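You operate a simulated robot arm through the tools that you are given. There is no shell and no other tool. Be economical: measure what you need, move in short steps, check, and stop when the job is done.

You run a simulated robot arm. Do the job below in one go: nothing can be reset, and whatever is moved stays where it is left.

Task
Glue the hole in the blue block and press a dowel into it.
Fine: one press of the glue button, no drips; lever right down (15 mm, as the dial stands); block left on the grey slide, drawn back out; depth dial, white switch and the other blocks end as they began.
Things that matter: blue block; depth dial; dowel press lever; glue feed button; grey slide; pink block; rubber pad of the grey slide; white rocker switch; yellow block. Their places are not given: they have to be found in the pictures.

It is judged by the outcome, as a careful person would: the job done as asked, and still so three seconds after it is handed in. It fails if anything else is knocked over, pushed out of place, dropped, spilled or broken.

Robot
A 7-joint arm with a two-finger parallel gripper, fixed in place. Base frame: the origin is at the foot of the arm, x ahead of it, y to its left, z up; the work surface is at about z = 880. Readings come in mm, rad, newtons and seconds.
With the tool pointing down near the work surface it reaches from about 240 to 680 mm from the base axis. Its first joint turns from -1.152 to 1.152 rad. Payload 2.4 kg.
Tool frame: the origin (TCP) lies between the finger pads and is the grasp point; the fingertips stand 30 mm ahead of it; z points along the fingers, y is the line along which they close. The gripper opens to 94 mm. The fingers are 28 mm wide and 10 mm thick; the gripper's body (50 by 96 mm) begins 55 mm behind the TCP.
Orientation is that of the tool frame in the base frame, as a unit quaternion [x, y, z, w]. With the fingers straight down and closing along the base's y, the tool's x points along the base's -x, its y along +y and its z along -z.

Tools
- The arm moves only by the tool send_rows. Its arguments are lists of equal length, an entry for each row: "delta_pos": the shift along the tool's x, y, z in cm, a list of three; "delta_rot": the turn, a rotation vector about the tool's x, y, z in rad, a list of three; "hand": the finger opening in cm, from 0 to 9.4. In form: {"delta_pos": [[dx, dy, dz], ...], "delta_rot": [[ax, ay, az], ...], "hand": [hand, ...]}. A call has 1 to 8 rows; each row is the pose to reach, as a shift and turn from the pose commanded when the call began, along the tool's axes at that moment. Rows are played at 5 a second. More than 50 mm and 0.15 rad between two rows, or a gripper value outside its range, and nothing of the call is played. A pose out of reach is approached as far as the arm can. The call stops where the force on the tool passes 40 N (or 10 N more than at its start, if that is more) or the arm is blocked; 0.2 s more then pass. The fingers move at their own pace (about 153 mm/s each) and stop on an object; they squeeze with about 38 N. The grip force told is the motor's: it shows also when the fingers shut on nothing. Time passes only in rows, and 0.2 s behind the last, so rows that repeat a pose let the fingers close. It gives the time, the measured TCP pose, the force on the tool (base axes), the opening and the grip force at its end, in the units of the frame above (readings bear some noise), with the torque about the TCP (base axes, N m) and any sound that the robot's microphone picked up.
- Cameras (640 x 400 px; columns grow to the right, rows downward): "scene" is fixed at [31.6, 464.6, 1460.1]; the picture's right is [-0.83, -0.56, 0.00], its down [-0.23, 0.34, -0.91] and it looks along [0.51, -0.76, -0.41] (base axes); focal length 366 px, centre (320, 200). "wrist" rides on the gripper at [76, 14, -102] in the tool frame; the picture's right is [-0.18, 0.98, 0.00], its down [-0.75, -0.14, -0.64] and it looks along [-0.63, -0.12, 0.77] (tool axes); focal length 243 px, centre (320, 200).
- capture(camera): a new picture of that camera. The clock stands still meanwhile.
- point_at(camera, pixels): for up to 12 pixels [column, row] of the newest picture of that camera ("zoom" is the newest enlarged one), the place [x, y, z] in the base frame of the surface seen there, good to about 2 mm. The clock stands still meanwhile.
- zoom(camera, box): a new picture of the part [left, top, right, bottom] of that camera's present view, enlarged. The clock stands still meanwhile.
- sign_off(): hands the job in; it is judged then, once.

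Go step by step. Measure first, check grasps and placings, and put right what went wrong. The budget is 80 turns and 54 pictures, counting those below and the enlarged ones. Unless the task says otherwise, let go and move clear before handing in, and close with one line.

The tools are called after "Call:" as a command line: name --argument value ..., lists and objects as JSON in quotes. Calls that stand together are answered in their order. send_rows: Moves the arm, as the interface text tells. Its arguments: {"type":"object","properties":{"delta_pos":{"type":"array"},"delta_rot":{"type":"array"},"hand":{"type":"array"}},"required":["delta_pos","delta_rot","hand"]} The other tools are called the same way: capture (camera) takes a picture; point_at (camera, pixels) gives the place of the surface under pixels of a picture; zoom (camera, box) takes an enlarged picture of a part of a camera's view; sign_off () hands the job in.

At the start:

```text
clock: 0.0
tool_pos: [414.1, -133.9, 1271.8]
tcp_rot: [0.0, 1.0, -0.001, 0.0]
wrist_force: [0.6, -0.4, 0.7]
moment: [0.01, 0.02, 0.02]
grip_width: 94.0
gripper_force: 0.0
```

scene: 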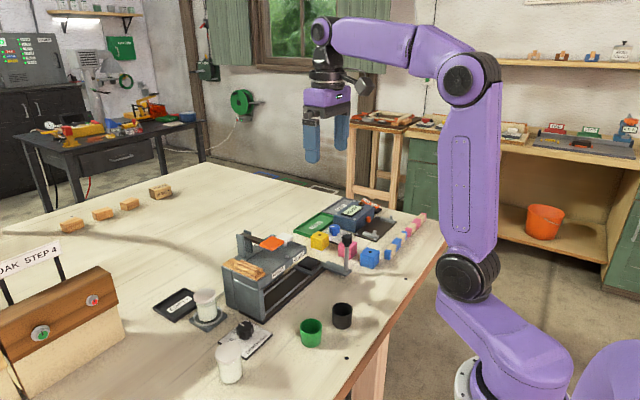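
wrist: 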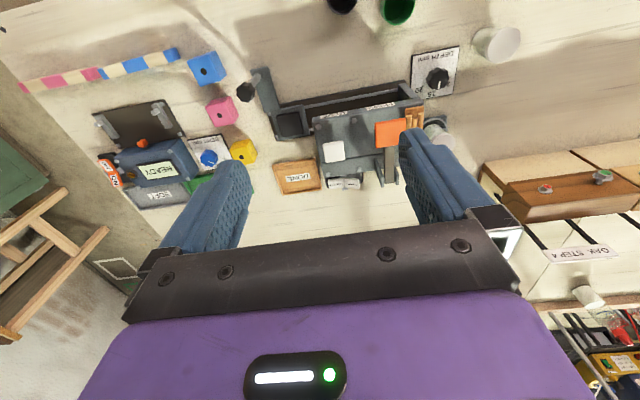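

The first pictures show the blue block (wrist ~206,68), a machine with a slide and lever in the middle, and a dial plate at the wrist's upper right. I'll zoom in to read the parts and labels.

Call:
zoom --camera "scene" --box '[210, 190, 430, 330]'

Call:
zoom --camera "wrist" --box '[230, 30, 470, 190]'

Call:
zoom --camera "wrist" --box '[80, 30, 320, 220]'

```text
2.86 times, centred on (320, 260) of scene
```

zoom: 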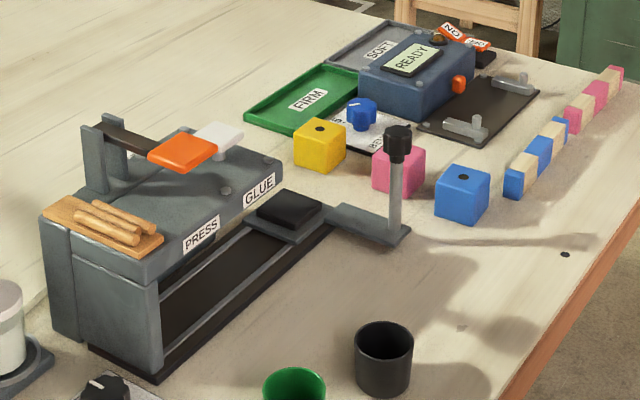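

```text
2.50 times, centred on (350, 110) of wrist
```

zoom: 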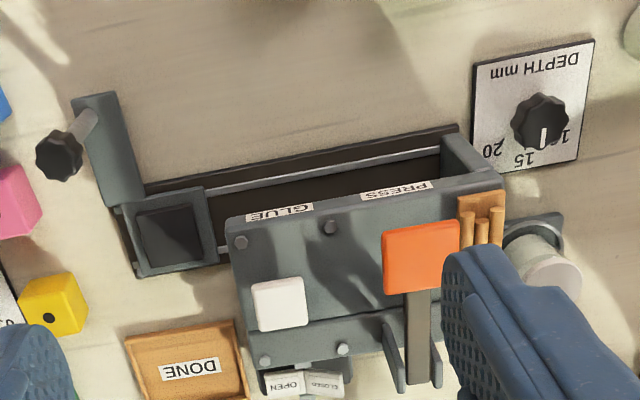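

```text
2.11 times, centred on (200, 125) of wrist
```

zoom: 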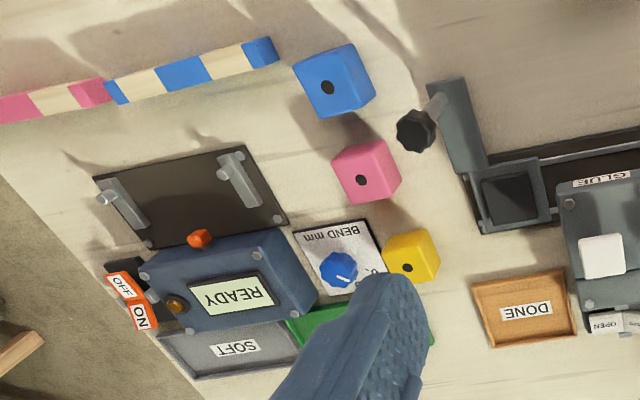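

The machine has a slide with a black pad and a post with a knob, GLUE and PRESS stations, a white pad, an orange lever pad, and an OPEN/CLOSED rocker at the back. I'll measure the main points.

Call:
zoom --camera "wrist" --box '[230, 30, 470, 190]'

Call:
point_at --camera "zoom" --pixels '[[58, 157], [168, 235], [95, 105], [130, 200], [280, 305], [420, 258], [140, 270], [210, 190], [285, 385], [245, 225], [505, 200], [330, 228]]'

Call:
zoom --camera "wrist" --box '[170, 40, 270, 130]'

```text
2.50 times, centred on (350, 110) of wrist
```

zoom: 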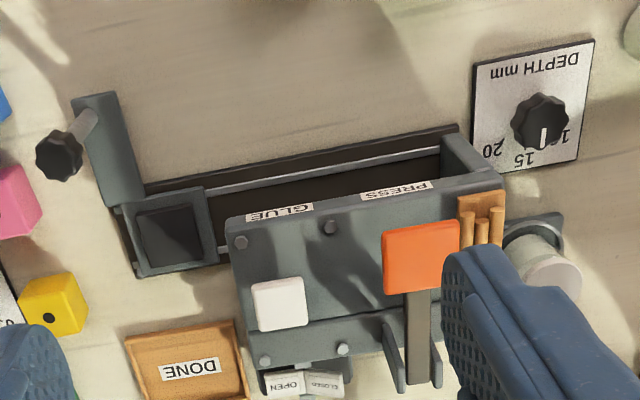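

```text
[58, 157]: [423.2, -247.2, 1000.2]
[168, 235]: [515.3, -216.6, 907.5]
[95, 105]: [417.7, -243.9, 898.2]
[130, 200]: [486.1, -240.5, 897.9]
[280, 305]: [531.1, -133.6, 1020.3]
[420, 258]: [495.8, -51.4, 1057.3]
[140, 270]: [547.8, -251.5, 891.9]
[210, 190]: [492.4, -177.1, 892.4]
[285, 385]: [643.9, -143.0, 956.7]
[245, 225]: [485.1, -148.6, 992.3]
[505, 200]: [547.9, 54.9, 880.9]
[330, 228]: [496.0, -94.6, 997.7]
```

```text
4.44 times, centred on (220, 85) of wrist
```

zoom: 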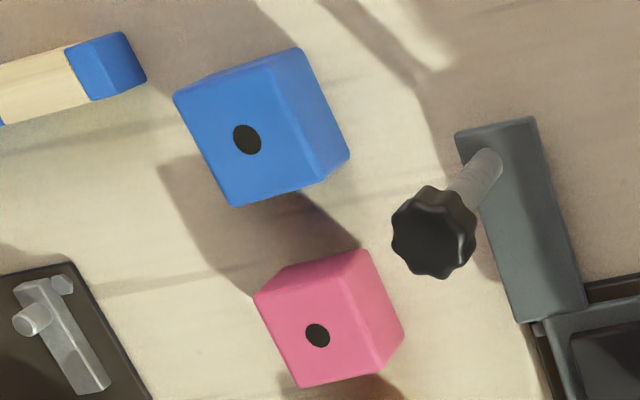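

The white pad (zoom 280,305) is the glue button at z≈1020, the orange lever pad is at z≈1057, the knob at (423,-247,1000), and the rubber pad at (515,-217,907). Next I'll measure the blocks and look at the rocker state.

Call:
point_at --camera "zoom" --pixels '[[247, 140], [180, 100], [290, 55], [235, 200], [310, 175], [345, 155], [433, 230], [485, 165], [460, 135], [532, 120], [520, 315], [317, 335]]'

Call:
zoom --camera "wrist" --box '[310, 130, 410, 195]'

Call:
zoom --camera "scene" --box '[215, 225, 355, 325]'

```text
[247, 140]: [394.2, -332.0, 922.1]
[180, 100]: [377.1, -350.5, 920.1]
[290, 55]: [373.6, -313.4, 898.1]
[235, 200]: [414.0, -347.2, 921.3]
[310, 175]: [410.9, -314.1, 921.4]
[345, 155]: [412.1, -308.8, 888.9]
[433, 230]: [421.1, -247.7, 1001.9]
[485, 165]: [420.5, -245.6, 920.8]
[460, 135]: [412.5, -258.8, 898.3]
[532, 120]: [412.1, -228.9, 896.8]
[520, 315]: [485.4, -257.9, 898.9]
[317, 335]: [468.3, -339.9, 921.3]
```

```text
6.15 times, centred on (360, 162) of wrist
```

zoom: 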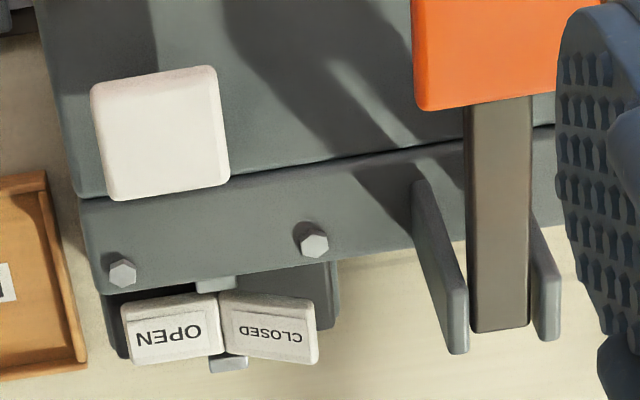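

```text
4.00 times, centred on (285, 275) of scene
```

zoom: 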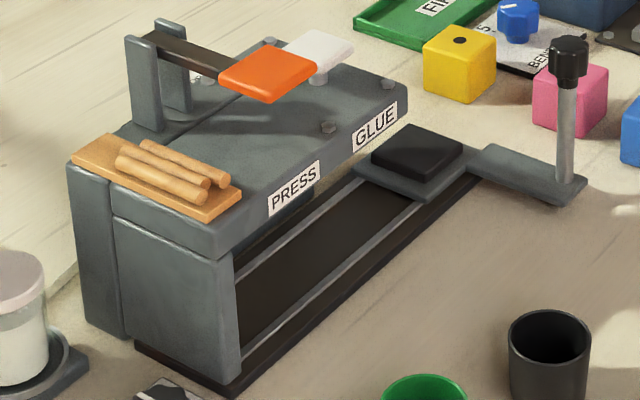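

The blue block's top is centred near (395,-332,921), with edges of about 40 mm turned about 5°. I'll check the rocker heights to see which side is down.

Call:
zoom --camera "wrist" --box '[310, 130, 410, 195]'

Call:
point_at --camera "zoom" --pixels '[[130, 315], [170, 350], [210, 310], [235, 310], [275, 350], [310, 320], [155, 130], [110, 90], [205, 75], [215, 178], [118, 190], [500, 320]]'

Call:
zoom --camera "wrist" --box '[270, 80, 330, 145]'

Call:
point_at --camera "zoom" --pixels '[[50, 60], [190, 20], [300, 250], [120, 350], [100, 100], [250, 230], [100, 300], [230, 60], [150, 180]]'

```text
6.15 times, centred on (360, 162) of wrist
```

zoom: 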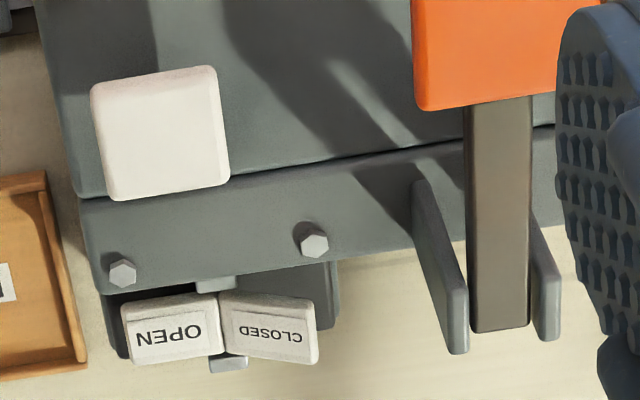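

```text
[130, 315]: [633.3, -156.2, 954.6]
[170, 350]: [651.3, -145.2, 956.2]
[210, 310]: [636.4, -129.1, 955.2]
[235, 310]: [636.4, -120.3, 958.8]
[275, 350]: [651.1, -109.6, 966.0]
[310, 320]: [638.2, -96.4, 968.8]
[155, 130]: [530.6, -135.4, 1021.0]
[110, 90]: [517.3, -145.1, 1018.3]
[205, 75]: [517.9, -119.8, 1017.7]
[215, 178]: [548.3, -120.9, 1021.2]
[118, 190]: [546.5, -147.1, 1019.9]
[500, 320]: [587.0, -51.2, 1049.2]
```

```text
6.15 times, centred on (300, 112) of wrist
```

zoom: 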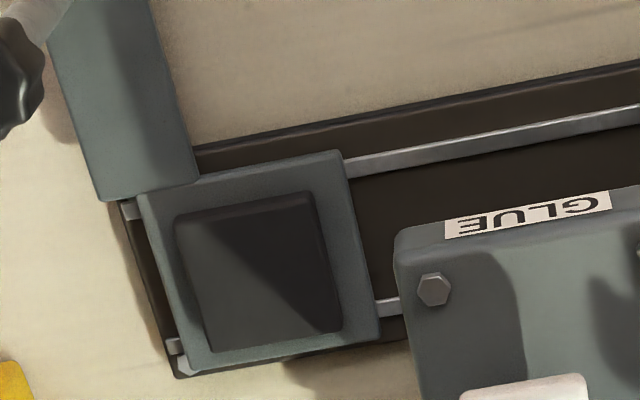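

```text
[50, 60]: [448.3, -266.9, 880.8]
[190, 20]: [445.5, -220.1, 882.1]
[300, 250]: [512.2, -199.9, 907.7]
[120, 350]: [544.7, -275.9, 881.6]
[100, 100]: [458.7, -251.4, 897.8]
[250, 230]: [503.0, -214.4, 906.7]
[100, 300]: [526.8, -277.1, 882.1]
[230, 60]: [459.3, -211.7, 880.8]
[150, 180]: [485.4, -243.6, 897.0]
```

The OPEN side lies flat and low (955) while CLOSED is tilted up, so the valve stands open and stays untouched. I'll move above the blue block for a close look.

Call:
send_rows --delta_pos '[[0.4, -4, 3], [0.8, -8, 6], [1.2, -12, 9], [1.6, -16, 12], [1.9, -19.8, 15], [1.9, -19.8, 15]]' --delta_rot '[[0, 0, 0], [0, 0, 0], [0, 0, 0], [0, 0, 0], [0, 0, 0], [0, 0, 0]]' --hand '[9.4, 9.4, 9.4, 8, 6, 6]'

Call:
capture --camera "wrist"

```text
refused: row 1 steps farther than a row can; nothing moved
```

```text
42 pictures are left
```

wrist: 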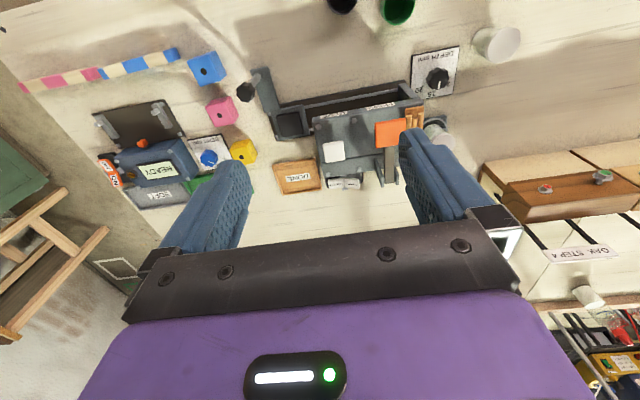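

The steps were slightly over 50 mm, so nothing moved. I'll resend with smaller ones.

Call:
send_rows --delta_pos '[[0.3, -3.5, 2.7], [0.7, -7, 5.4], [1, -10.5, 8.1], [1.3, -14, 10.8], [1.6, -17, 13], [1.9, -19.8, 15], [1.9, -19.8, 15]]' --delta_rot '[[0, 0, 0], [0, 0, 0], [0, 0, 0], [0, 0, 0], [0, 0, 0], [0, 0, 0], [0, 0, 0]]' --hand '[9.4, 9.4, 9.4, 9.4, 9.4, 9.4, 9.4]'

Call:
capture --camera "wrist"

```text
clock: 1.6
tool_pos: [393.8, -334.9, 1121.0]
tcp_rot: [0.0, 1.0, -0.001, 0.0]
wrist_force: [-0.4, 0.3, 0.1]
moment: [-0.01, 0.02, 0.02]
grip_width: 94.0
gripper_force: 0.1
```

```text
41 pictures are left
```

wrist: 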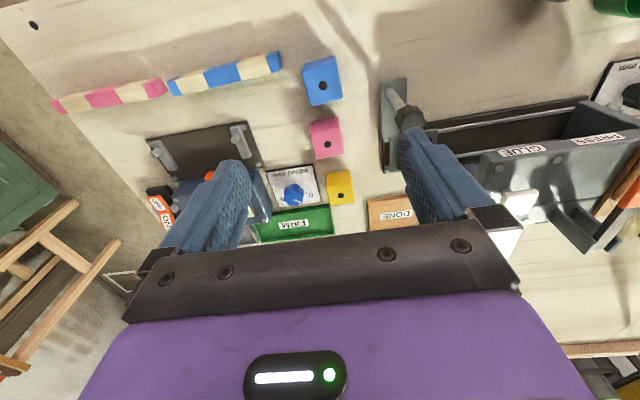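

I'm above the block now; it shows at about (322,80). I'll zoom in and measure the corners.

Call:
zoom --camera "wrist" --box '[250, 40, 360, 160]'

Call:
point_at --camera "wrist" --pixels '[[305, 70], [335, 61], [311, 103], [340, 96], [322, 86], [278, 54], [283, 68], [407, 118], [397, 94], [336, 70]]'

```text
3.33 times, centred on (305, 100) of wrist
```

zoom: 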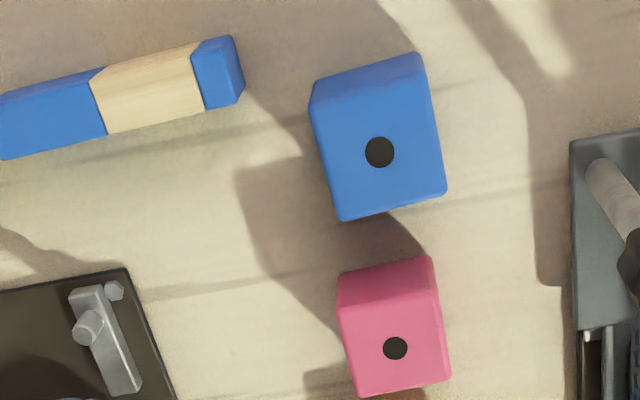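

```text
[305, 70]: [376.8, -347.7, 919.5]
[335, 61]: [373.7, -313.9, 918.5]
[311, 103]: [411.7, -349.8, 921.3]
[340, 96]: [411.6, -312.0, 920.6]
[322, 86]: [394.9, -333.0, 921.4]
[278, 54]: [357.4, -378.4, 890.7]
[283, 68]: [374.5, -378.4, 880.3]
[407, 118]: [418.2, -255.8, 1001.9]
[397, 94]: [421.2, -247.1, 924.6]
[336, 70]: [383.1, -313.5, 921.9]
```

The hole is at about (395,-333,921). I'll take the corners from the zoom to get the yaw.

Call:
point_at --camera "zoom" --pixels '[[320, 110], [422, 85], [440, 186], [342, 214], [380, 152], [432, 140], [330, 160], [240, 90], [240, 40], [395, 348]]'

```text
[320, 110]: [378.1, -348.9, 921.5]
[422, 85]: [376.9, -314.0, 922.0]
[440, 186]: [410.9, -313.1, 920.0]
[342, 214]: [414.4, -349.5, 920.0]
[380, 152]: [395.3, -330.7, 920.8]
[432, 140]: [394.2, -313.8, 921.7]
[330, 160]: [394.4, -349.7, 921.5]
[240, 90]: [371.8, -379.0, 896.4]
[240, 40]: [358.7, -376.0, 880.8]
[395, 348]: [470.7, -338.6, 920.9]
```

The yaw is only about 2° and the centre is at (395,-331.5). I'll come down part way with the fingers at 60 mm.

Call:
send_rows --delta_pos '[[0, 0, 4], [0, 0, 8], [0, 0, 12], [0, 0, 16], [0, 0, 16]]' --delta_rot '[[0, 0, 0], [0, 0, 0], [0, 0, 0], [0, 0, 0], [0, 0, 0]]' --hand '[6.2, 6.2, 6.2, 6.2, 6.2]'

Call:
capture --camera "wrist"

```text
clock: 2.8
tool_pos: [393.3, -336.0, 960.9]
tcp_rot: [0.0, 1.0, -0.001, -0.001]
wrist_force: [-1.1, 0.7, 0.0]
moment: [-0.05, 0.01, -0.02]
grip_width: 61.8
gripper_force: 0.1
```

```text
39 pictures are left
```

wrist: 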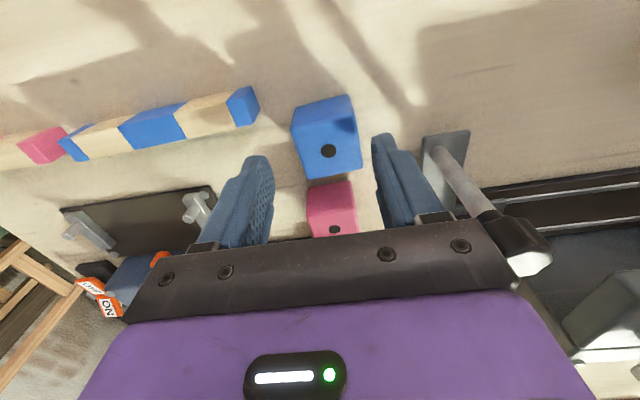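

The measured y sits about 4 mm off the commanded one. I'll correct by the measured pose, come down to z≈917, and close.

Call:
send_rows --delta_pos '[[-0.17, 0.45, 0], [-0.17, 0.45, 2], [-0.17, 0.45, 4.3], [-0.17, 0.45, 4.3]]' --delta_rot '[[0, 0, 0], [0, 0, 0], [0, 0, 0], [0, 0, 0]]' --hand '[6.2, 6.2, 6.2, 6.2]'

Call:
capture --camera "wrist"

```text
clock: 3.8
tool_pos: [395.1, -328.5, 918.9]
tcp_rot: [0.0, 1.0, 0.0, 0.0]
wrist_force: [-0.2, -0.2, 0.2]
moment: [0.01, 0.01, 0.02]
grip_width: 62.1
gripper_force: 0.0
```

```text
38 pictures are left
```

wrist: 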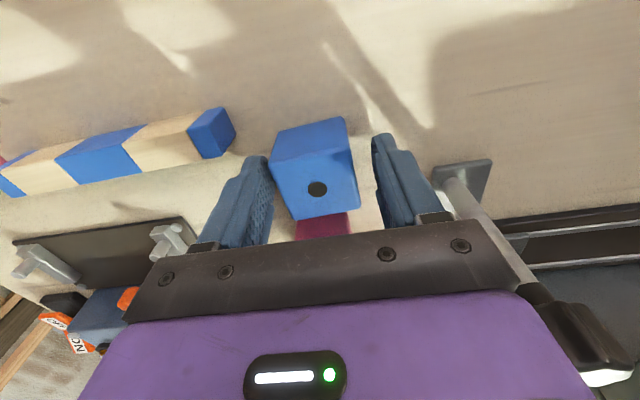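

The fingers straddle the block with y about 3 mm too far to +y. I'll recentre, close, and let it grip.

Call:
send_rows --delta_pos '[[0, -0.25, 0], [0, -0.25, 0], [0, -0.25, 0], [0, -0.25, 0]]' --delta_rot '[[0, 0, 0], [0, 0, 0], [0, 0, 0], [0, 0, 0]]' --hand '[6.2, 6.2, 3.0, 3.0]'

```text
clock: 4.8
tool_pos: [395.8, -331.7, 919.8]
tcp_rot: [0.0, 1.0, 0.0, 0.0]
wrist_force: [0.2, 0.1, 1.4]
moment: [0.02, 0.07, -0.01]
grip_width: 45.2
gripper_force: 37.9
```

Grip is 38 N at 45 mm, a bit wider than I expected. I'll check the grasp with a picture.

Call:
capture --camera "wrist"

Call:
zoom --camera "scene" --box '[300, 180, 440, 290]'

```text
37 pictures are left
```

wrist: 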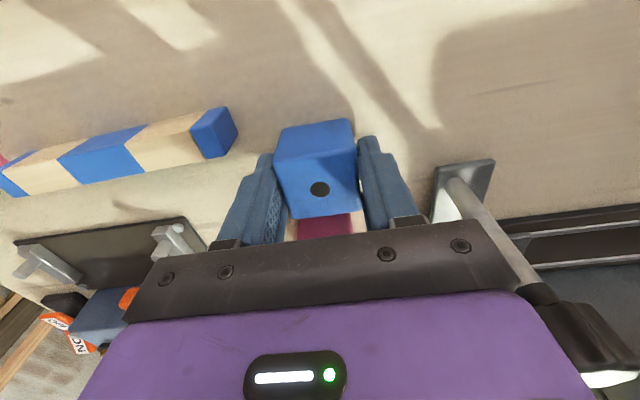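

```text
3.64 times, centred on (370, 235) of scene
```

zoom: 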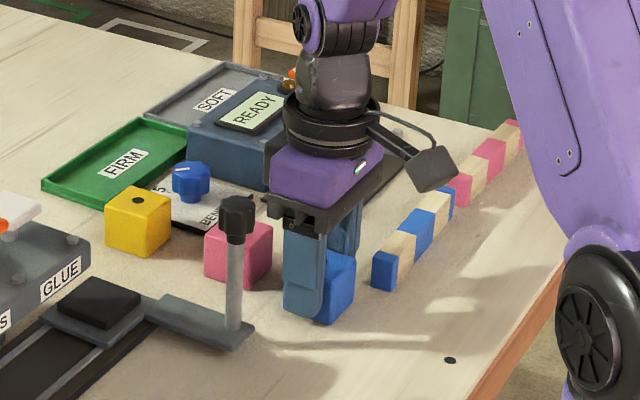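

Call:
zoom --camera "wrist" --box '[230, 100, 430, 250]'

Call:
point_at --camera "zoom" --pixels '[[150, 105], [165, 170], [190, 350], [395, 165], [405, 330], [385, 70], [290, 285], [420, 130], [440, 280], [130, 180], [160, 340], [300, 220]]'

```text
2.67 times, centred on (330, 175) of wrist
```

zoom: 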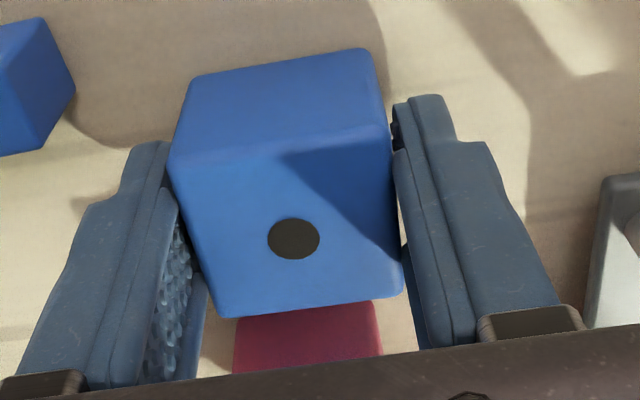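

```text
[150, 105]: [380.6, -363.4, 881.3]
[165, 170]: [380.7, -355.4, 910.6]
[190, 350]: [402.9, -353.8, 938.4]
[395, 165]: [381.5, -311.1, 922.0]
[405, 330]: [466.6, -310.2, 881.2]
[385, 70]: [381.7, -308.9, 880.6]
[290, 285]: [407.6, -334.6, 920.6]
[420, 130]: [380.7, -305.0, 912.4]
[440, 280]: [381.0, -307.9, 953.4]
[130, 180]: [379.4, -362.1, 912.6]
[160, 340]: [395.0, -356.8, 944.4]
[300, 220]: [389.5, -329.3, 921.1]
```

The fingers bear only on opposite corners: the block is turned about 9° counter-clockwise against the gripper. I'll open a little, turn the tool by -0.15 rad about its z, and grip again.

Call:
send_rows --delta_pos '[[0, 0, 0], [0, 0, 0], [0, 0, 0], [0, 0, 0], [0, 0, 0], [0, 0, 0]]' --delta_rot '[[0, 0, 0], [0, 0, -0.07], [0, 0, -0.15], [0, 0, -0.15], [0, 0, -0.15], [0, 0, -0.15]]' --hand '[5.6, 5.6, 5.6, 3, 3, 3]'

Call:
zoom --camera "wrist" --box '[230, 100, 430, 250]'

```text
clock: 6.2
tool_pos: [396.0, -331.2, 917.5]
tcp_rot: [-0.075, 0.997, 0.001, 0.0]
wrist_force: [-0.3, 0.3, 1.3]
moment: [-0.01, 0.03, 0.02]
grip_width: 45.3
gripper_force: 38.0
```

```text
2.67 times, centred on (330, 175) of wrist
```

zoom: 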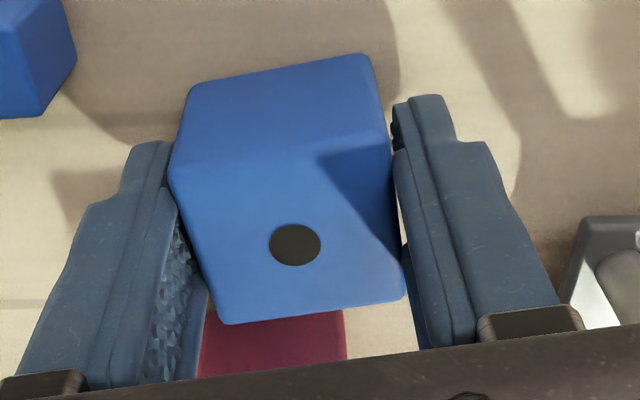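

The block edges are parallel to the fingers in both views (bottom edge slope matches the tool y slope of about -8°) and the width is unchanged, so it is gripped flush and is simply 45 mm by this reading. I'll lift it straight up and turn back to yaw 0.

Call:
send_rows --delta_pos '[[0, 0, -1], [0, 0, -4], [0, 0, -8], [0, 0, -12], [0, 0, -15], [0, 0, -15], [0, 0, -15]]' --delta_rot '[[0, 0, 0], [0, 0, 0], [0, 0, 0], [0, 0, 0], [0, 0, 0.07], [0, 0, 0.15], [0, 0, 0.15]]' --hand '[3, 3, 3, 3, 3, 3, 3]'

Call:
capture --camera "wrist"

```text
clock: 7.8
tool_pos: [396.9, -330.9, 1069.8]
tcp_rot: [0.0, 1.0, -0.001, 0.001]
wrist_force: [0.1, -0.5, -0.9]
moment: [0.05, 0.02, 0.02]
grip_width: 45.4
gripper_force: 38.7
```

```text
33 pictures are left
```

wrist: 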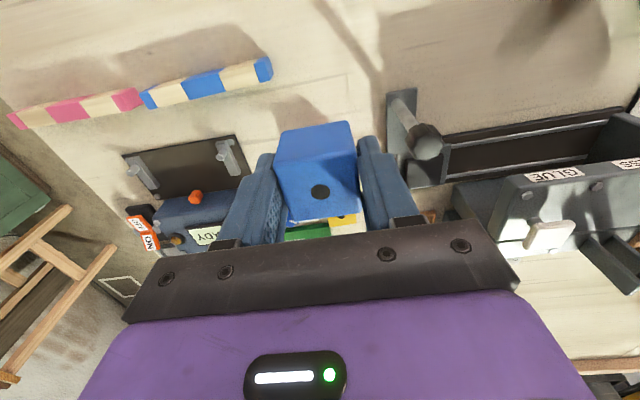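

The block is held level, with the hole at about (320,191). I'll measure the slide direction and the hole relative to the TCP.

Call:
zoom --camera "wrist" --box '[380, 70, 640, 230]'

Call:
point_at --camera "wrist" --pixels '[[320, 191], [448, 134], [606, 107], [455, 178], [600, 146], [520, 192], [597, 187], [389, 93], [414, 90], [443, 145]]'

```text
2.46 times, centred on (510, 150) of wrist
```

zoom: 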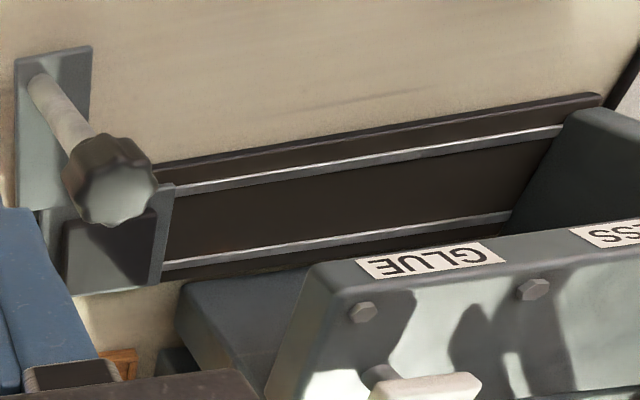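

```text
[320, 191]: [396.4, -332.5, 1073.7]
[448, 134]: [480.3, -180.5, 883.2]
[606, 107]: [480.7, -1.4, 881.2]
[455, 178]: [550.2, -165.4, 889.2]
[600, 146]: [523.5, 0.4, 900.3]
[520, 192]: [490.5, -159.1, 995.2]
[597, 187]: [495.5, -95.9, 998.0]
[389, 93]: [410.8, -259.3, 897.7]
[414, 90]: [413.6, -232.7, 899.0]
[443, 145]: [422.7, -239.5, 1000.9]
```

The base plate's front edge runs exactly along +y, so yaw 0 is right for the slide. The hole sits at the TCP, with the block top 4 mm above it. I'll measure the pad from the scene camera.

Call:
zoom --camera "scene" --box '[280, 230, 360, 280]'

Call:
zoom --camera "wrist" --box '[390, 130, 490, 200]'

```text
8.00 times, centred on (320, 255) of scene
```

zoom: 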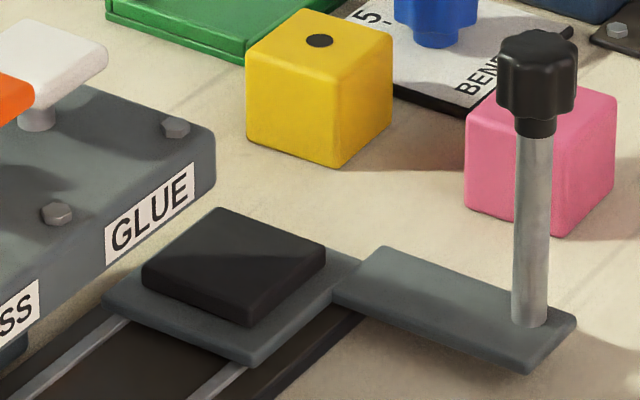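

```text
5.71 times, centred on (440, 165) of wrist
```

zoom: 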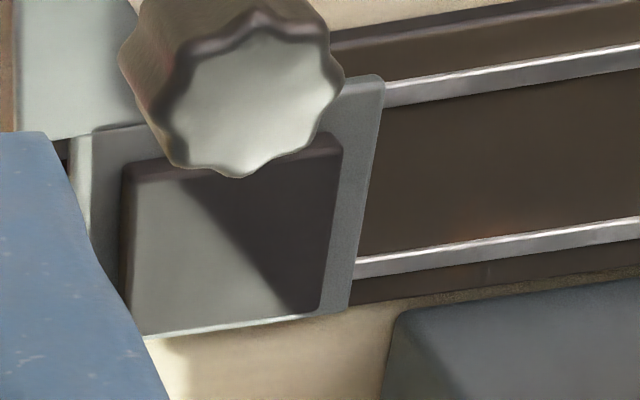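

The wrist zoom shows the pad's right, left and far edges clearly, so I'll measure them.

Call:
point_at --camera "zoom" --pixels '[[335, 150], [312, 308], [136, 172], [138, 325], [240, 240], [365, 95], [345, 295], [230, 315], [130, 240], [322, 240]]'

Call:
point_at --camera "scene" --pixels '[[307, 257], [311, 269], [299, 263], [319, 262]]'

```text
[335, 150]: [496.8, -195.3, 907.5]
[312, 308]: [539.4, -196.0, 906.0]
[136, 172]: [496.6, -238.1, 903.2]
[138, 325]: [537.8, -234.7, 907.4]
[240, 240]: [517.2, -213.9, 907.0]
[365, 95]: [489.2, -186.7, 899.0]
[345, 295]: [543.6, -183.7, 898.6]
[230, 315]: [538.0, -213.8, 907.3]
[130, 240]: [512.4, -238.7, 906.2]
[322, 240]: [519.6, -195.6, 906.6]
```

```text
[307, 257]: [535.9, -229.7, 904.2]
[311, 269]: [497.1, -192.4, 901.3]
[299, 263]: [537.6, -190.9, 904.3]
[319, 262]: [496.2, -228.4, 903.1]
```

Pad x runs 496–539 and y −238…−195, so its centre is (517.5,−216.5) with the top at 907. I'll carry the block over it at this height.

Call:
send_rows --delta_pos '[[-3, 2.8, 0], [-6, 5.7, 0], [-9, 8.6, 0], [-12, 11.4, 0], [-12, 11.4, 0], [-12, 11.4, 0]]' --delta_rot '[[0, 0, 0], [0, 0, 0], [0, 0, 0], [0, 0, 0], [0, 0, 0], [0, 0, 0]]' --hand '[3, 3, 3, 3, 3, 3]'

```text
clock: 9.2
tool_pos: [516.4, -215.9, 1067.6]
tcp_rot: [0.0, 1.0, 0.0, 0.0]
wrist_force: [0.7, -0.2, -1.2]
moment: [0.01, 0.02, 0.0]
grip_width: 45.4
gripper_force: 38.1
```

I'm above the pad. I'll lower to about 7 mm above contact and check.

Call:
send_rows --delta_pos '[[-0.1, 0, 4], [-0.1, 0, 8], [-0.1, 0, 10.5], [-0.1, 0, 11.6], [-0.1, 0, 11.6], [-0.1, 0, 11.6]]' --delta_rot '[[0, 0, 0], [0, 0, 0], [0, 0, 0], [0, 0, 0], [0, 0, 0], [0, 0, 0]]' --hand '[3, 3, 3, 3, 3, 3]'

Call:
zoom --camera "scene" --box '[260, 200, 380, 290]'

```text
clock: 10.6
tool_pos: [515.4, -213.8, 951.0]
tcp_rot: [0.0, 1.0, 0.001, 0.0]
wrist_force: [-0.2, -0.1, -1.8]
moment: [-0.01, -0.03, 0.01]
grip_width: 45.3
gripper_force: 38.7
```

```text
4.44 times, centred on (320, 245) of scene
```

zoom: 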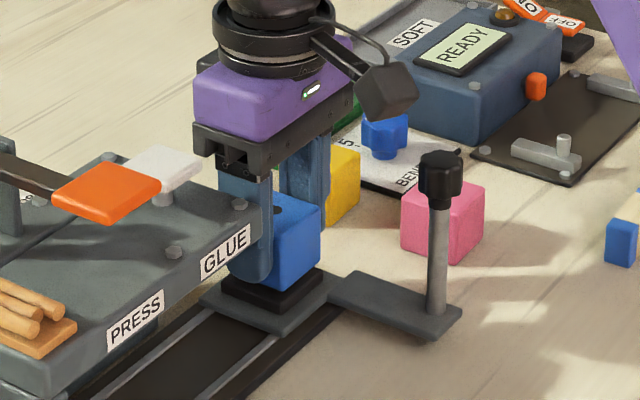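

The block hovers over the pad, 2 mm short in x and 2.5 mm too far in y. I'll correct that and set it down gently.

Call:
send_rows --delta_pos '[[-0.18, -0.25, 0], [-0.18, -0.25, 0.2], [-0.18, -0.25, 0.4], [-0.18, -0.25, 0.55], [-0.18, -0.25, 0.65], [-0.18, -0.25, 0.65]]' --delta_rot '[[0, 0, 0], [0, 0, 0], [0, 0, 0], [0, 0, 0], [0, 0, 0], [0, 0, 0]]' --hand '[3, 3, 3, 3, 3, 3]'

```text
clock: 12.0
tool_pos: [519.7, -218.1, 944.2]
tcp_rot: [0.0, 1.0, 0.0, 0.0]
wrist_force: [-0.7, 0.3, -0.5]
moment: [0.01, -0.01, 0.01]
grip_width: 45.1
gripper_force: 38.2
```

No contact yet. I'll lower a little more in 0.5 mm steps.

Call:
send_rows --delta_pos '[[0.1, 0.05, 0.05], [0.1, 0.05, 0.1], [0.1, 0.05, 0.15], [0.1, 0.05, 0.15]]' --delta_rot '[[0, 0, 0], [0, 0, 0], [0, 0, 0], [0, 0, 0]]' --hand '[3, 3, 3, 3]'

Call:
zoom --camera "scene" --box '[290, 235, 350, 280]'

Call:
capture --camera "wrist"

```text
clock: 13.0
tool_pos: [518.4, -217.2, 944.9]
tcp_rot: [0.0, 1.0, -0.001, 0.0]
wrist_force: [-3.0, -0.9, 6.9]
moment: [0.06, 0.14, 0.04]
grip_width: 45.6
gripper_force: 37.8
```

```text
8.89 times, centred on (320, 258) of scene
```

zoom: 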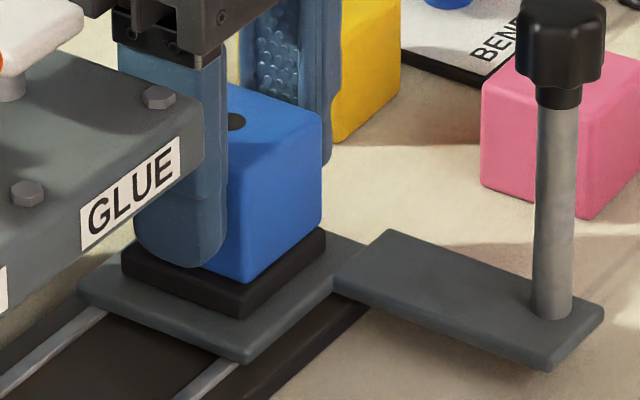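

```text
27 pictures are left
```

wrist: 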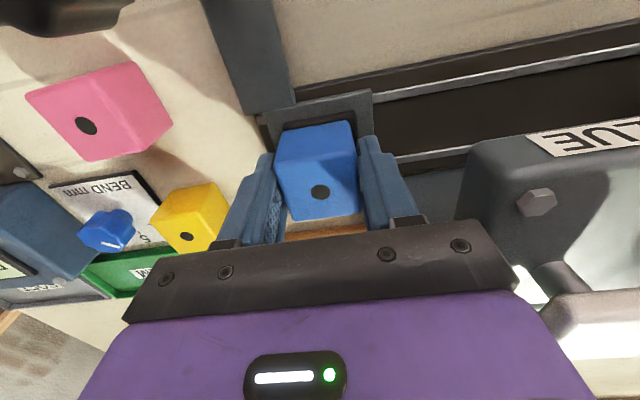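

Contact is 7 N with the block sitting centred on the pad. I'll open to 60 mm and rise.

Call:
send_rows --delta_pos '[[0, 0, -0.05], [0, 0, -0.05], [0, 0, -2], [0, 0, -6], [0, 0, -10], [0, 0, -13], [0, 0, -13]]' --delta_rot '[[0, 0, 0], [0, 0, 0], [0, 0, 0], [0, 0, 0], [0, 0, 0], [0, 0, 0], [0, 0, 0]]' --hand '[6, 6, 6, 6, 6, 6, 6]'

Call:
send_rows --delta_pos '[[3.2, -1, 0], [6.5, -2, 0], [9.7, -3, 0], [9.7, -3, 0]]' --delta_rot '[[0, 0, 0], [0, 0, 0], [0, 0, 0], [0, 0, 0]]' --hand '[6, 6, 6, 6]'

Call:
capture --camera "wrist"

```text
clock: 14.6
tool_pos: [516.9, -219.1, 1077.6]
tcp_rot: [0.0, 1.0, -0.001, 0.0]
wrist_force: [-1.1, 0.3, -1.0]
moment: [0.03, 0.01, 0.01]
grip_width: 59.9
gripper_force: 0.0
```

```text
clock: 15.6
tool_pos: [417.1, -250.0, 1076.7]
tcp_rot: [0.0, 1.0, 0.0, 0.0]
wrist_force: [0.2, -0.3, 0.2]
moment: [0.0, 0.01, 0.01]
grip_width: 60.0
gripper_force: 0.0
```

```text
26 pictures are left
```

wrist: 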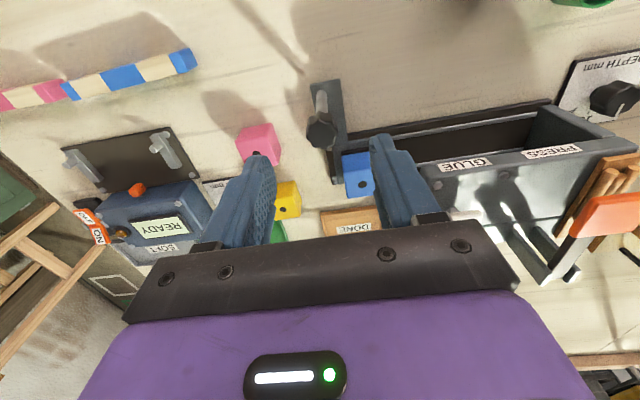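

The knob is centred at (321,135), and the block sits on the pad. I'll measure the knob, the labels and the machine edges to locate the stations.

Call:
point_at --camera "wrist" --pixels '[[321, 135], [443, 168], [488, 160], [526, 155], [578, 147], [360, 182], [465, 163], [600, 212], [436, 186], [319, 90]]'

Call:
zoom --camera "wrist" --box '[420, 90, 640, 240]'

```text
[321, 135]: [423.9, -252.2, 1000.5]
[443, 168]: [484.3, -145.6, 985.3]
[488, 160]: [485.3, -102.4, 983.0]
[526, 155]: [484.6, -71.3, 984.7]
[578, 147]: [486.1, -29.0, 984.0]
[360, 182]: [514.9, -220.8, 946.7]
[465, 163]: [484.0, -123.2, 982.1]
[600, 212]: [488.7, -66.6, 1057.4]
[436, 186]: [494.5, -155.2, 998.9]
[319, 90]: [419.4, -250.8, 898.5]
```

```text
2.67 times, centred on (530, 165) of wrist
```

zoom: 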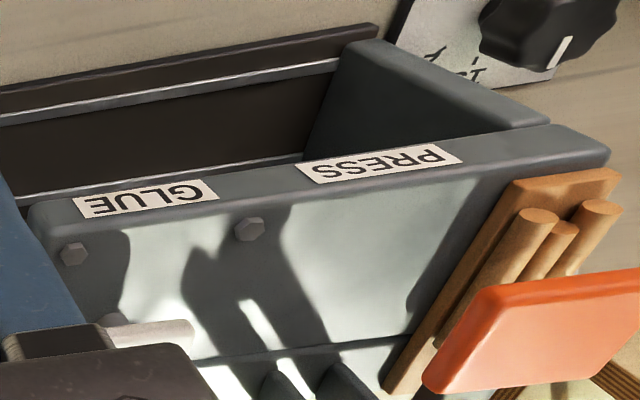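

GLUE label centre is y≈−124 with the button at −134; PRESS label and lever are at y≈−50; the knob is at about (422,−248). I'll lower over the knob and grip it.

Call:
send_rows --delta_pos '[[-0.5, 0.25, 3], [-0.5, 0.25, 6], [-0.5, 0.25, 8.6], [-0.5, 0.25, 8.6], [-0.5, 0.25, 8.6]]' --delta_rot '[[0, 0, 0], [0, 0, 0], [0, 0, 0], [0, 0, 0], [0, 0, 0]]' --hand '[6, 6, 6, 6, 6]'

Call:
send_rows --delta_pos '[[0, 0, 0], [0, 0, 0], [0, 0, 0]]' --delta_rot '[[0, 0, 0], [0, 0, 0], [0, 0, 0]]' --hand '[3.4, 2, 1.5]'

Call:
capture --camera "wrist"

```text
clock: 16.8
tool_pos: [424.6, -246.2, 989.3]
tcp_rot: [0.0, 1.0, 0.0, 0.0]
wrist_force: [0.4, 0.4, -0.3]
moment: [-0.01, 0.0, -0.03]
grip_width: 59.7
gripper_force: 0.0
```

```text
clock: 17.6
tool_pos: [424.2, -246.6, 991.6]
tcp_rot: [0.0, 1.0, 0.0, 0.0]
wrist_force: [-0.5, -1.0, -2.1]
moment: [0.01, -0.38, -0.14]
grip_width: 24.6
gripper_force: 45.2
```

```text
24 pictures are left
```

wrist: 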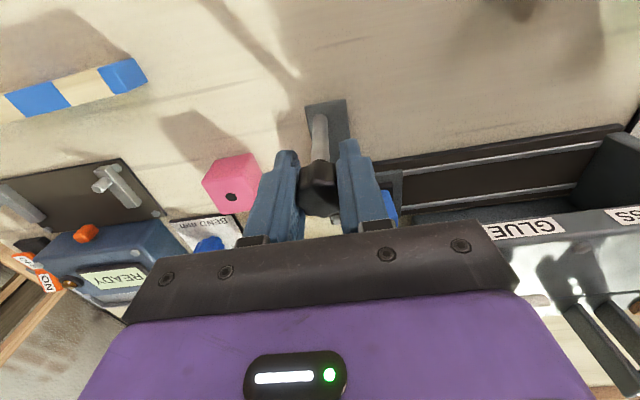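

The knob is gripped at 24.6 mm. I'll draw the slide inward (+y) slowly and watch the force and sounds.

Call:
send_rows --delta_pos '[[0, 0.3, 0], [0, 0.9, 0], [0, 1.6, 0], [0, 2.4, 0], [0, 3.2, 0], [0, 4.0, 0], [0, 4.5, 0], [0, 4.5, 0]]' --delta_rot '[[0, 0, 0], [0, 0, 0], [0, 0, 0], [0, 0, 0], [0, 0, 0], [0, 0, 0], [0, 0, 0], [0, 0, 0]]' --hand '[1.5, 1.5, 1.5, 1.5, 1.5, 1.5, 1.5, 1.5]'

Call:
zoom --camera "scene" --box '[220, 200, 380, 310]'

```text
clock: 18.9
tool_pos: [423.7, -212.8, 989.0]
tcp_rot: [0.0, 1.0, -0.001, -0.001]
wrist_force: [-4.6, 0.3, 10.0]
moment: [0.11, 0.28, 0.05]
grip_width: 24.5
gripper_force: 44.8
stopped in row 6: the force on the tool passed its limit (the readings are from after the stop); the commanded pose is now the measured one
```

```text
3.64 times, centred on (300, 255) of scene
```

zoom: 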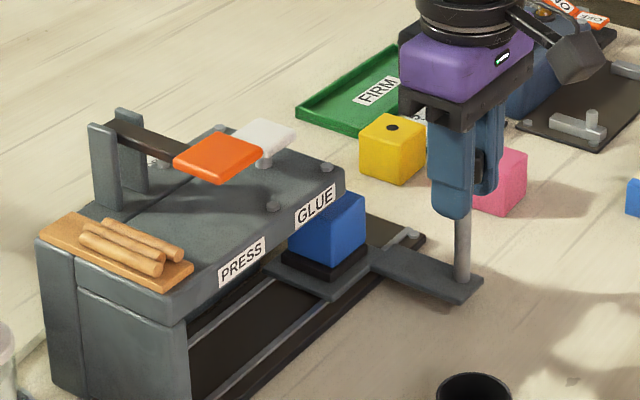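

The move stopped after about 34 mm on force, with the block's leading face near y≈−160, close to the machine's edge. I'll look for contact.

Call:
capture --camera "wrist"

Call:
zoom --camera "scene" --box '[275, 230, 345, 280]'

Call:
point_at --camera "zoom" --pixels '[[150, 225], [300, 230], [365, 190], [260, 180], [60, 220], [190, 150], [330, 100], [200, 285], [250, 290]]'

```text
22 pictures are left
```

wrist: 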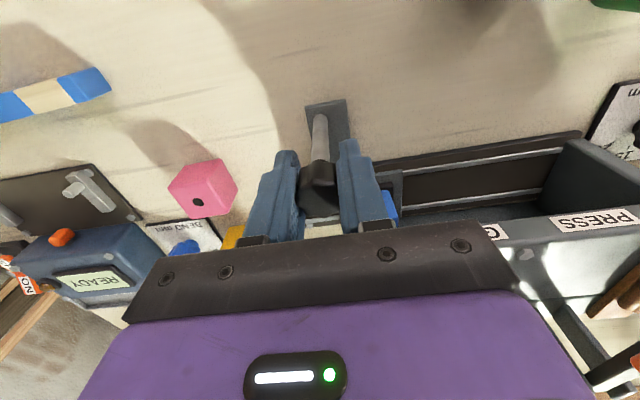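

```text
8.00 times, centred on (310, 255) of scene
```

zoom: 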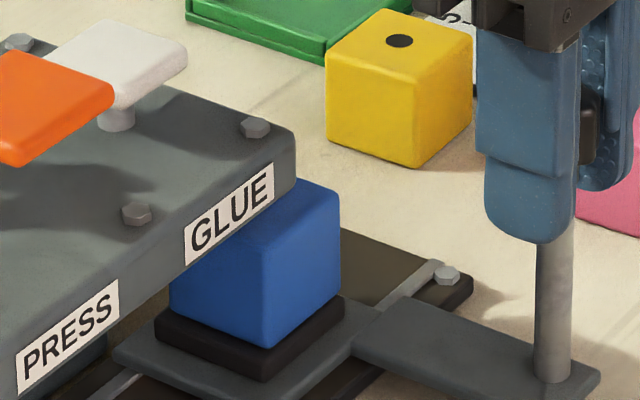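

```text
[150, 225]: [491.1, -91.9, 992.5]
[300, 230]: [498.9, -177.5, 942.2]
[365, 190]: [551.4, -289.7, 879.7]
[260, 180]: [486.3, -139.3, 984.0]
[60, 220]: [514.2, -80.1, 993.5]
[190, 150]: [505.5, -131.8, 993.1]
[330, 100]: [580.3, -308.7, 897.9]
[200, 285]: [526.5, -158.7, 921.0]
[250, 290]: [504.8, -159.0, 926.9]
```

Nothing visibly touches, and the residual y force is near zero, so this may have been drag or a catch. I'll try again more slowly with small steps.

Call:
send_rows --delta_pos '[[0, 0.1, 0], [0, 0.3, 0], [0, 0.5, 0], [0, 0.7, 0]]' --delta_rot '[[0, 0, 0], [0, 0, 0], [0, 0, 0], [0, 0, 0]]' --hand '[1.5, 1.5, 1.5, 1.5]'

```text
clock: 19.9
tool_pos: [425.2, -206.5, 989.8]
tcp_rot: [0.001, 1.0, -0.001, 0.0]
wrist_force: [0.7, -1.0, -1.1]
moment: [-0.07, 0.61, -0.13]
grip_width: 24.1
gripper_force: 44.7
```

It moved freely this time, so the earlier stop was a drag peak. I'll continue slowly at 4 mm per row.

Call:
send_rows --delta_pos '[[0, 0.3, 0], [0, 0.7, 0], [0, 1.1, 0], [0, 1.5, 0], [0, 1.9, 0], [0, 2.3, 0], [0, 2.7, 0], [0, 2.7, 0]]' --delta_rot '[[0, 0, 0], [0, 0, 0], [0, 0, 0], [0, 0, 0], [0, 0, 0], [0, 0, 0], [0, 0, 0], [0, 0, 0]]' --hand '[1.5, 1.5, 1.5, 1.5, 1.5, 1.5, 1.5, 1.5]'

Call:
zoom --camera "scene" --box '[260, 220, 340, 290]'

```text
clock: 21.7
tool_pos: [423.5, -179.2, 988.5]
tcp_rot: [0.0, 1.0, -0.001, 0.001]
wrist_force: [2.8, -0.9, 3.2]
moment: [-0.03, -1.31, -0.12]
grip_width: 24.7
gripper_force: 44.6
```

```text
5.71 times, centred on (300, 255) of scene
```

zoom: 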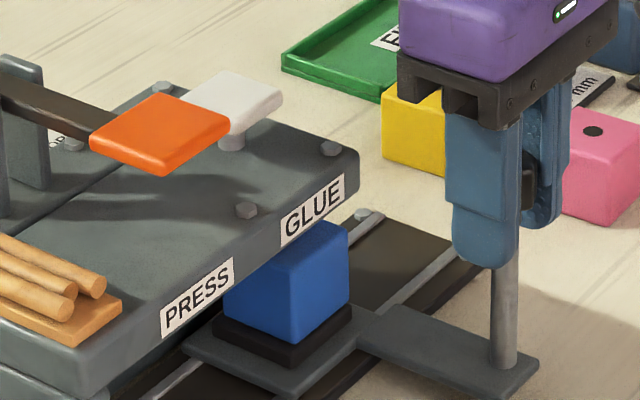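

The block goes under the cover cleanly, with its centre now near y≈−149. I'll continue in small steps, listening for a detent.

Call:
send_rows --delta_pos '[[0, 0.2, 0], [0, 0.4, 0], [0, 0.6, 0], [0, 0.8, 0], [0, 1.0, 0], [0, 1.2, 0], [0, 1.2, 0]]' --delta_rot '[[0, 0, 0], [0, 0, 0], [0, 0, 0], [0, 0, 0], [0, 0, 0], [0, 0, 0], [0, 0, 0]]' --hand '[1.5, 1.5, 1.5, 1.5, 1.5, 1.5, 1.5]'

```text
clock: 23.1
tool_pos: [424.3, -168.5, 988.9]
tcp_rot: [0.001, 1.0, -0.001, 0.0]
wrist_force: [-4.0, 1.0, 6.5]
moment: [0.03, -0.14, -0.01]
grip_width: 24.7
gripper_force: 45.1
stopped in row 7: the force on the tool passed its limit (the readings are from after the stop); the commanded pose is now the measured one
```

The force comes from side constraint: the gripped knob only lets the arm move along y. Before gluing I want to see the nozzle itself, so I'll release the knob, rise, and go look under the cover.

Call:
send_rows --delta_pos '[[0, 0, 0], [0, 0, 0], [0, 0, -3], [0, 0, -6], [0, 0, -6]]' --delta_rot '[[0, 0, 0], [0, 0, 0], [0, 0, 0], [0, 0, 0], [0, 0, 0]]' --hand '[5.5, 5.5, 5.5, 5.5, 5.5]'

Call:
send_rows --delta_pos '[[1.5, 4, 0], [3, 8, 0], [4, 10, 0], [4, 10, 0], [4, 10, 0], [4, 10, 0], [4, 10, 0], [4, 10, 0]]' --delta_rot '[[0, 0, 0], [0, 0, 0], [0, -0.12, 0], [0, -0.24, 0], [0, -0.36, 0], [0, -0.48, 0], [0, -0.5, 0], [0, -0.5, 0]]' --hand '[5.5, 5.5, 5.5, 5.5, 5.5, 5.5, 5.5, 5.5]'

```text
clock: 24.3
tool_pos: [426.0, -168.8, 1048.0]
tcp_rot: [0.002, 1.0, -0.001, 0.0]
wrist_force: [-0.3, -1.0, 0.0]
moment: [0.04, -0.01, -0.03]
grip_width: 55.0
gripper_force: 0.1
```

```text
clock: 26.1
tool_pos: [383.9, -70.1, 1049.1]
tcp_rot: [0.0, 0.969, 0.0, 0.248]
wrist_force: [0.5, 0.6, -0.4]
moment: [0.0, -0.02, 0.0]
grip_width: 55.1
gripper_force: 0.1
```

The tilt is in place. I'll lower about 105 mm straight down in front of the machine and look.

Call:
send_rows --delta_pos '[[1.9, 0, 3.5], [3.8, 0, 7], [5.0, 0, 9.2], [5.0, 0, 9.2]]' --delta_rot '[[0, 0, 0], [0, 0, 0], [0, 0, 0], [0, 0, 0]]' --hand '[5.5, 5.5, 5.5, 5.5]'

Call:
capture --camera "wrist"

```text
clock: 27.1
tool_pos: [386.8, -66.3, 942.8]
tcp_rot: [0.0, 0.969, 0.0, 0.248]
wrist_force: [0.6, -0.2, 0.0]
moment: [0.0, 0.02, 0.0]
grip_width: 54.8
gripper_force: 0.1
```

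```text
19 pictures are left
```

wrist: 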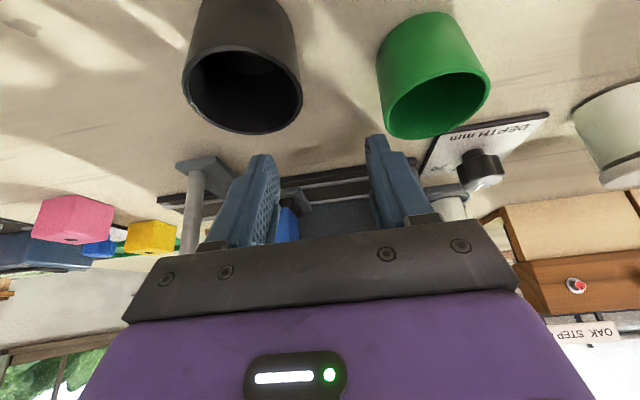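

The picture is upside-down and the gripper hides the cover's underside here. From farther to the right the nozzle would show beside the gripper, so I'll measure the cups and dial to move there safely.

Call:
point_at --camera "wrist" --pixels '[[240, 125], [190, 80], [300, 90], [435, 132], [380, 60], [490, 80], [480, 168], [580, 125], [240, 20], [415, 30]]'

```text
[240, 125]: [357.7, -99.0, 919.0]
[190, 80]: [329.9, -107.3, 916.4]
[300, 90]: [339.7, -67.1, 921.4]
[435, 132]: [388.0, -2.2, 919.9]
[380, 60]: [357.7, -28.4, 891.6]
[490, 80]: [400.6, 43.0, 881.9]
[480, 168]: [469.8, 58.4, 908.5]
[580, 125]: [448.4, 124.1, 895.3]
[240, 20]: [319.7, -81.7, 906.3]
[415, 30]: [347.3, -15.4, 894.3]
```

The cups have rims at z≈920 around (340,−85) and (367,−10). I'll rise 70 mm, shift to y≈+90, tilt a further 0.25, and look from there, all above the cups.

Call:
send_rows --delta_pos '[[-1.6, 0, -3], [-3.3, 0, -6.1], [-3.3, 4, -6.1], [-3.3, 8, -6.1], [-3.3, 12, -6.1], [-3.3, 15.5, -6.1], [-3.3, 15.5, -6.1], [-3.3, 15.5, -6.1]]' --delta_rot '[[0, 0, 0], [0, 0, 0], [0, 0, 0], [0, 0, 0], [0, 0, 0], [0, -0.12, 0], [0, -0.25, 0], [0, -0.25, 0]]' --hand '[3, 3, 3, 3, 3, 3, 3, 3]'

Call:
capture --camera "wrist"

```text
clock: 28.9
tool_pos: [399.8, 83.7, 1014.9]
tcp_rot: [0.0, 0.93, -0.001, 0.367]
wrist_force: [0.3, 0.8, 0.4]
moment: [0.01, -0.01, -0.01]
grip_width: 30.2
gripper_force: 0.1
out of reach, approached as far as the arm can: row 6, 7, 8
```

```text
18 pictures are left
```

wrist: 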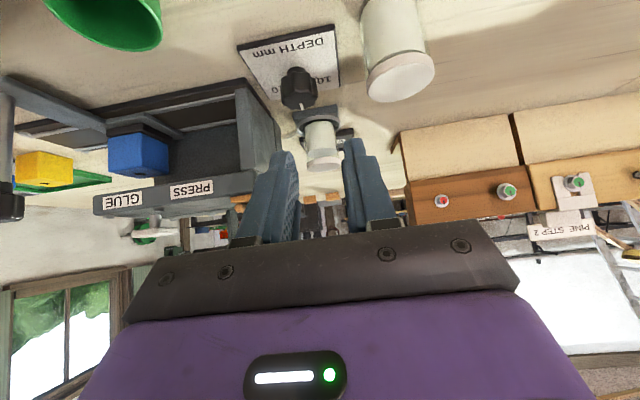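

The machine's open front shows at (95–280, 90–215). I'll zoom in on it.

Call:
zoom --camera "wrist" --box '[80, 80, 290, 225]'

```text
2.76 times, centred on (185, 152) of wrist
```

zoom: 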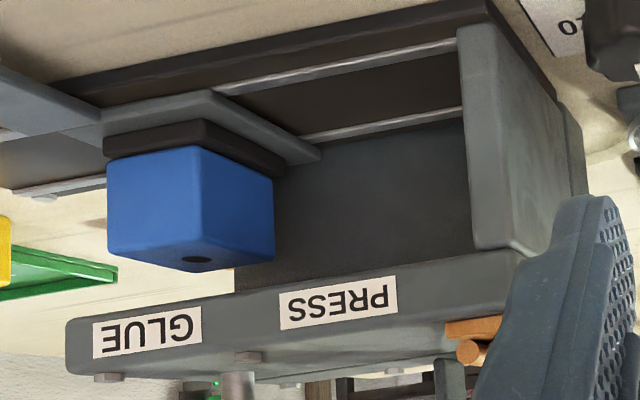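

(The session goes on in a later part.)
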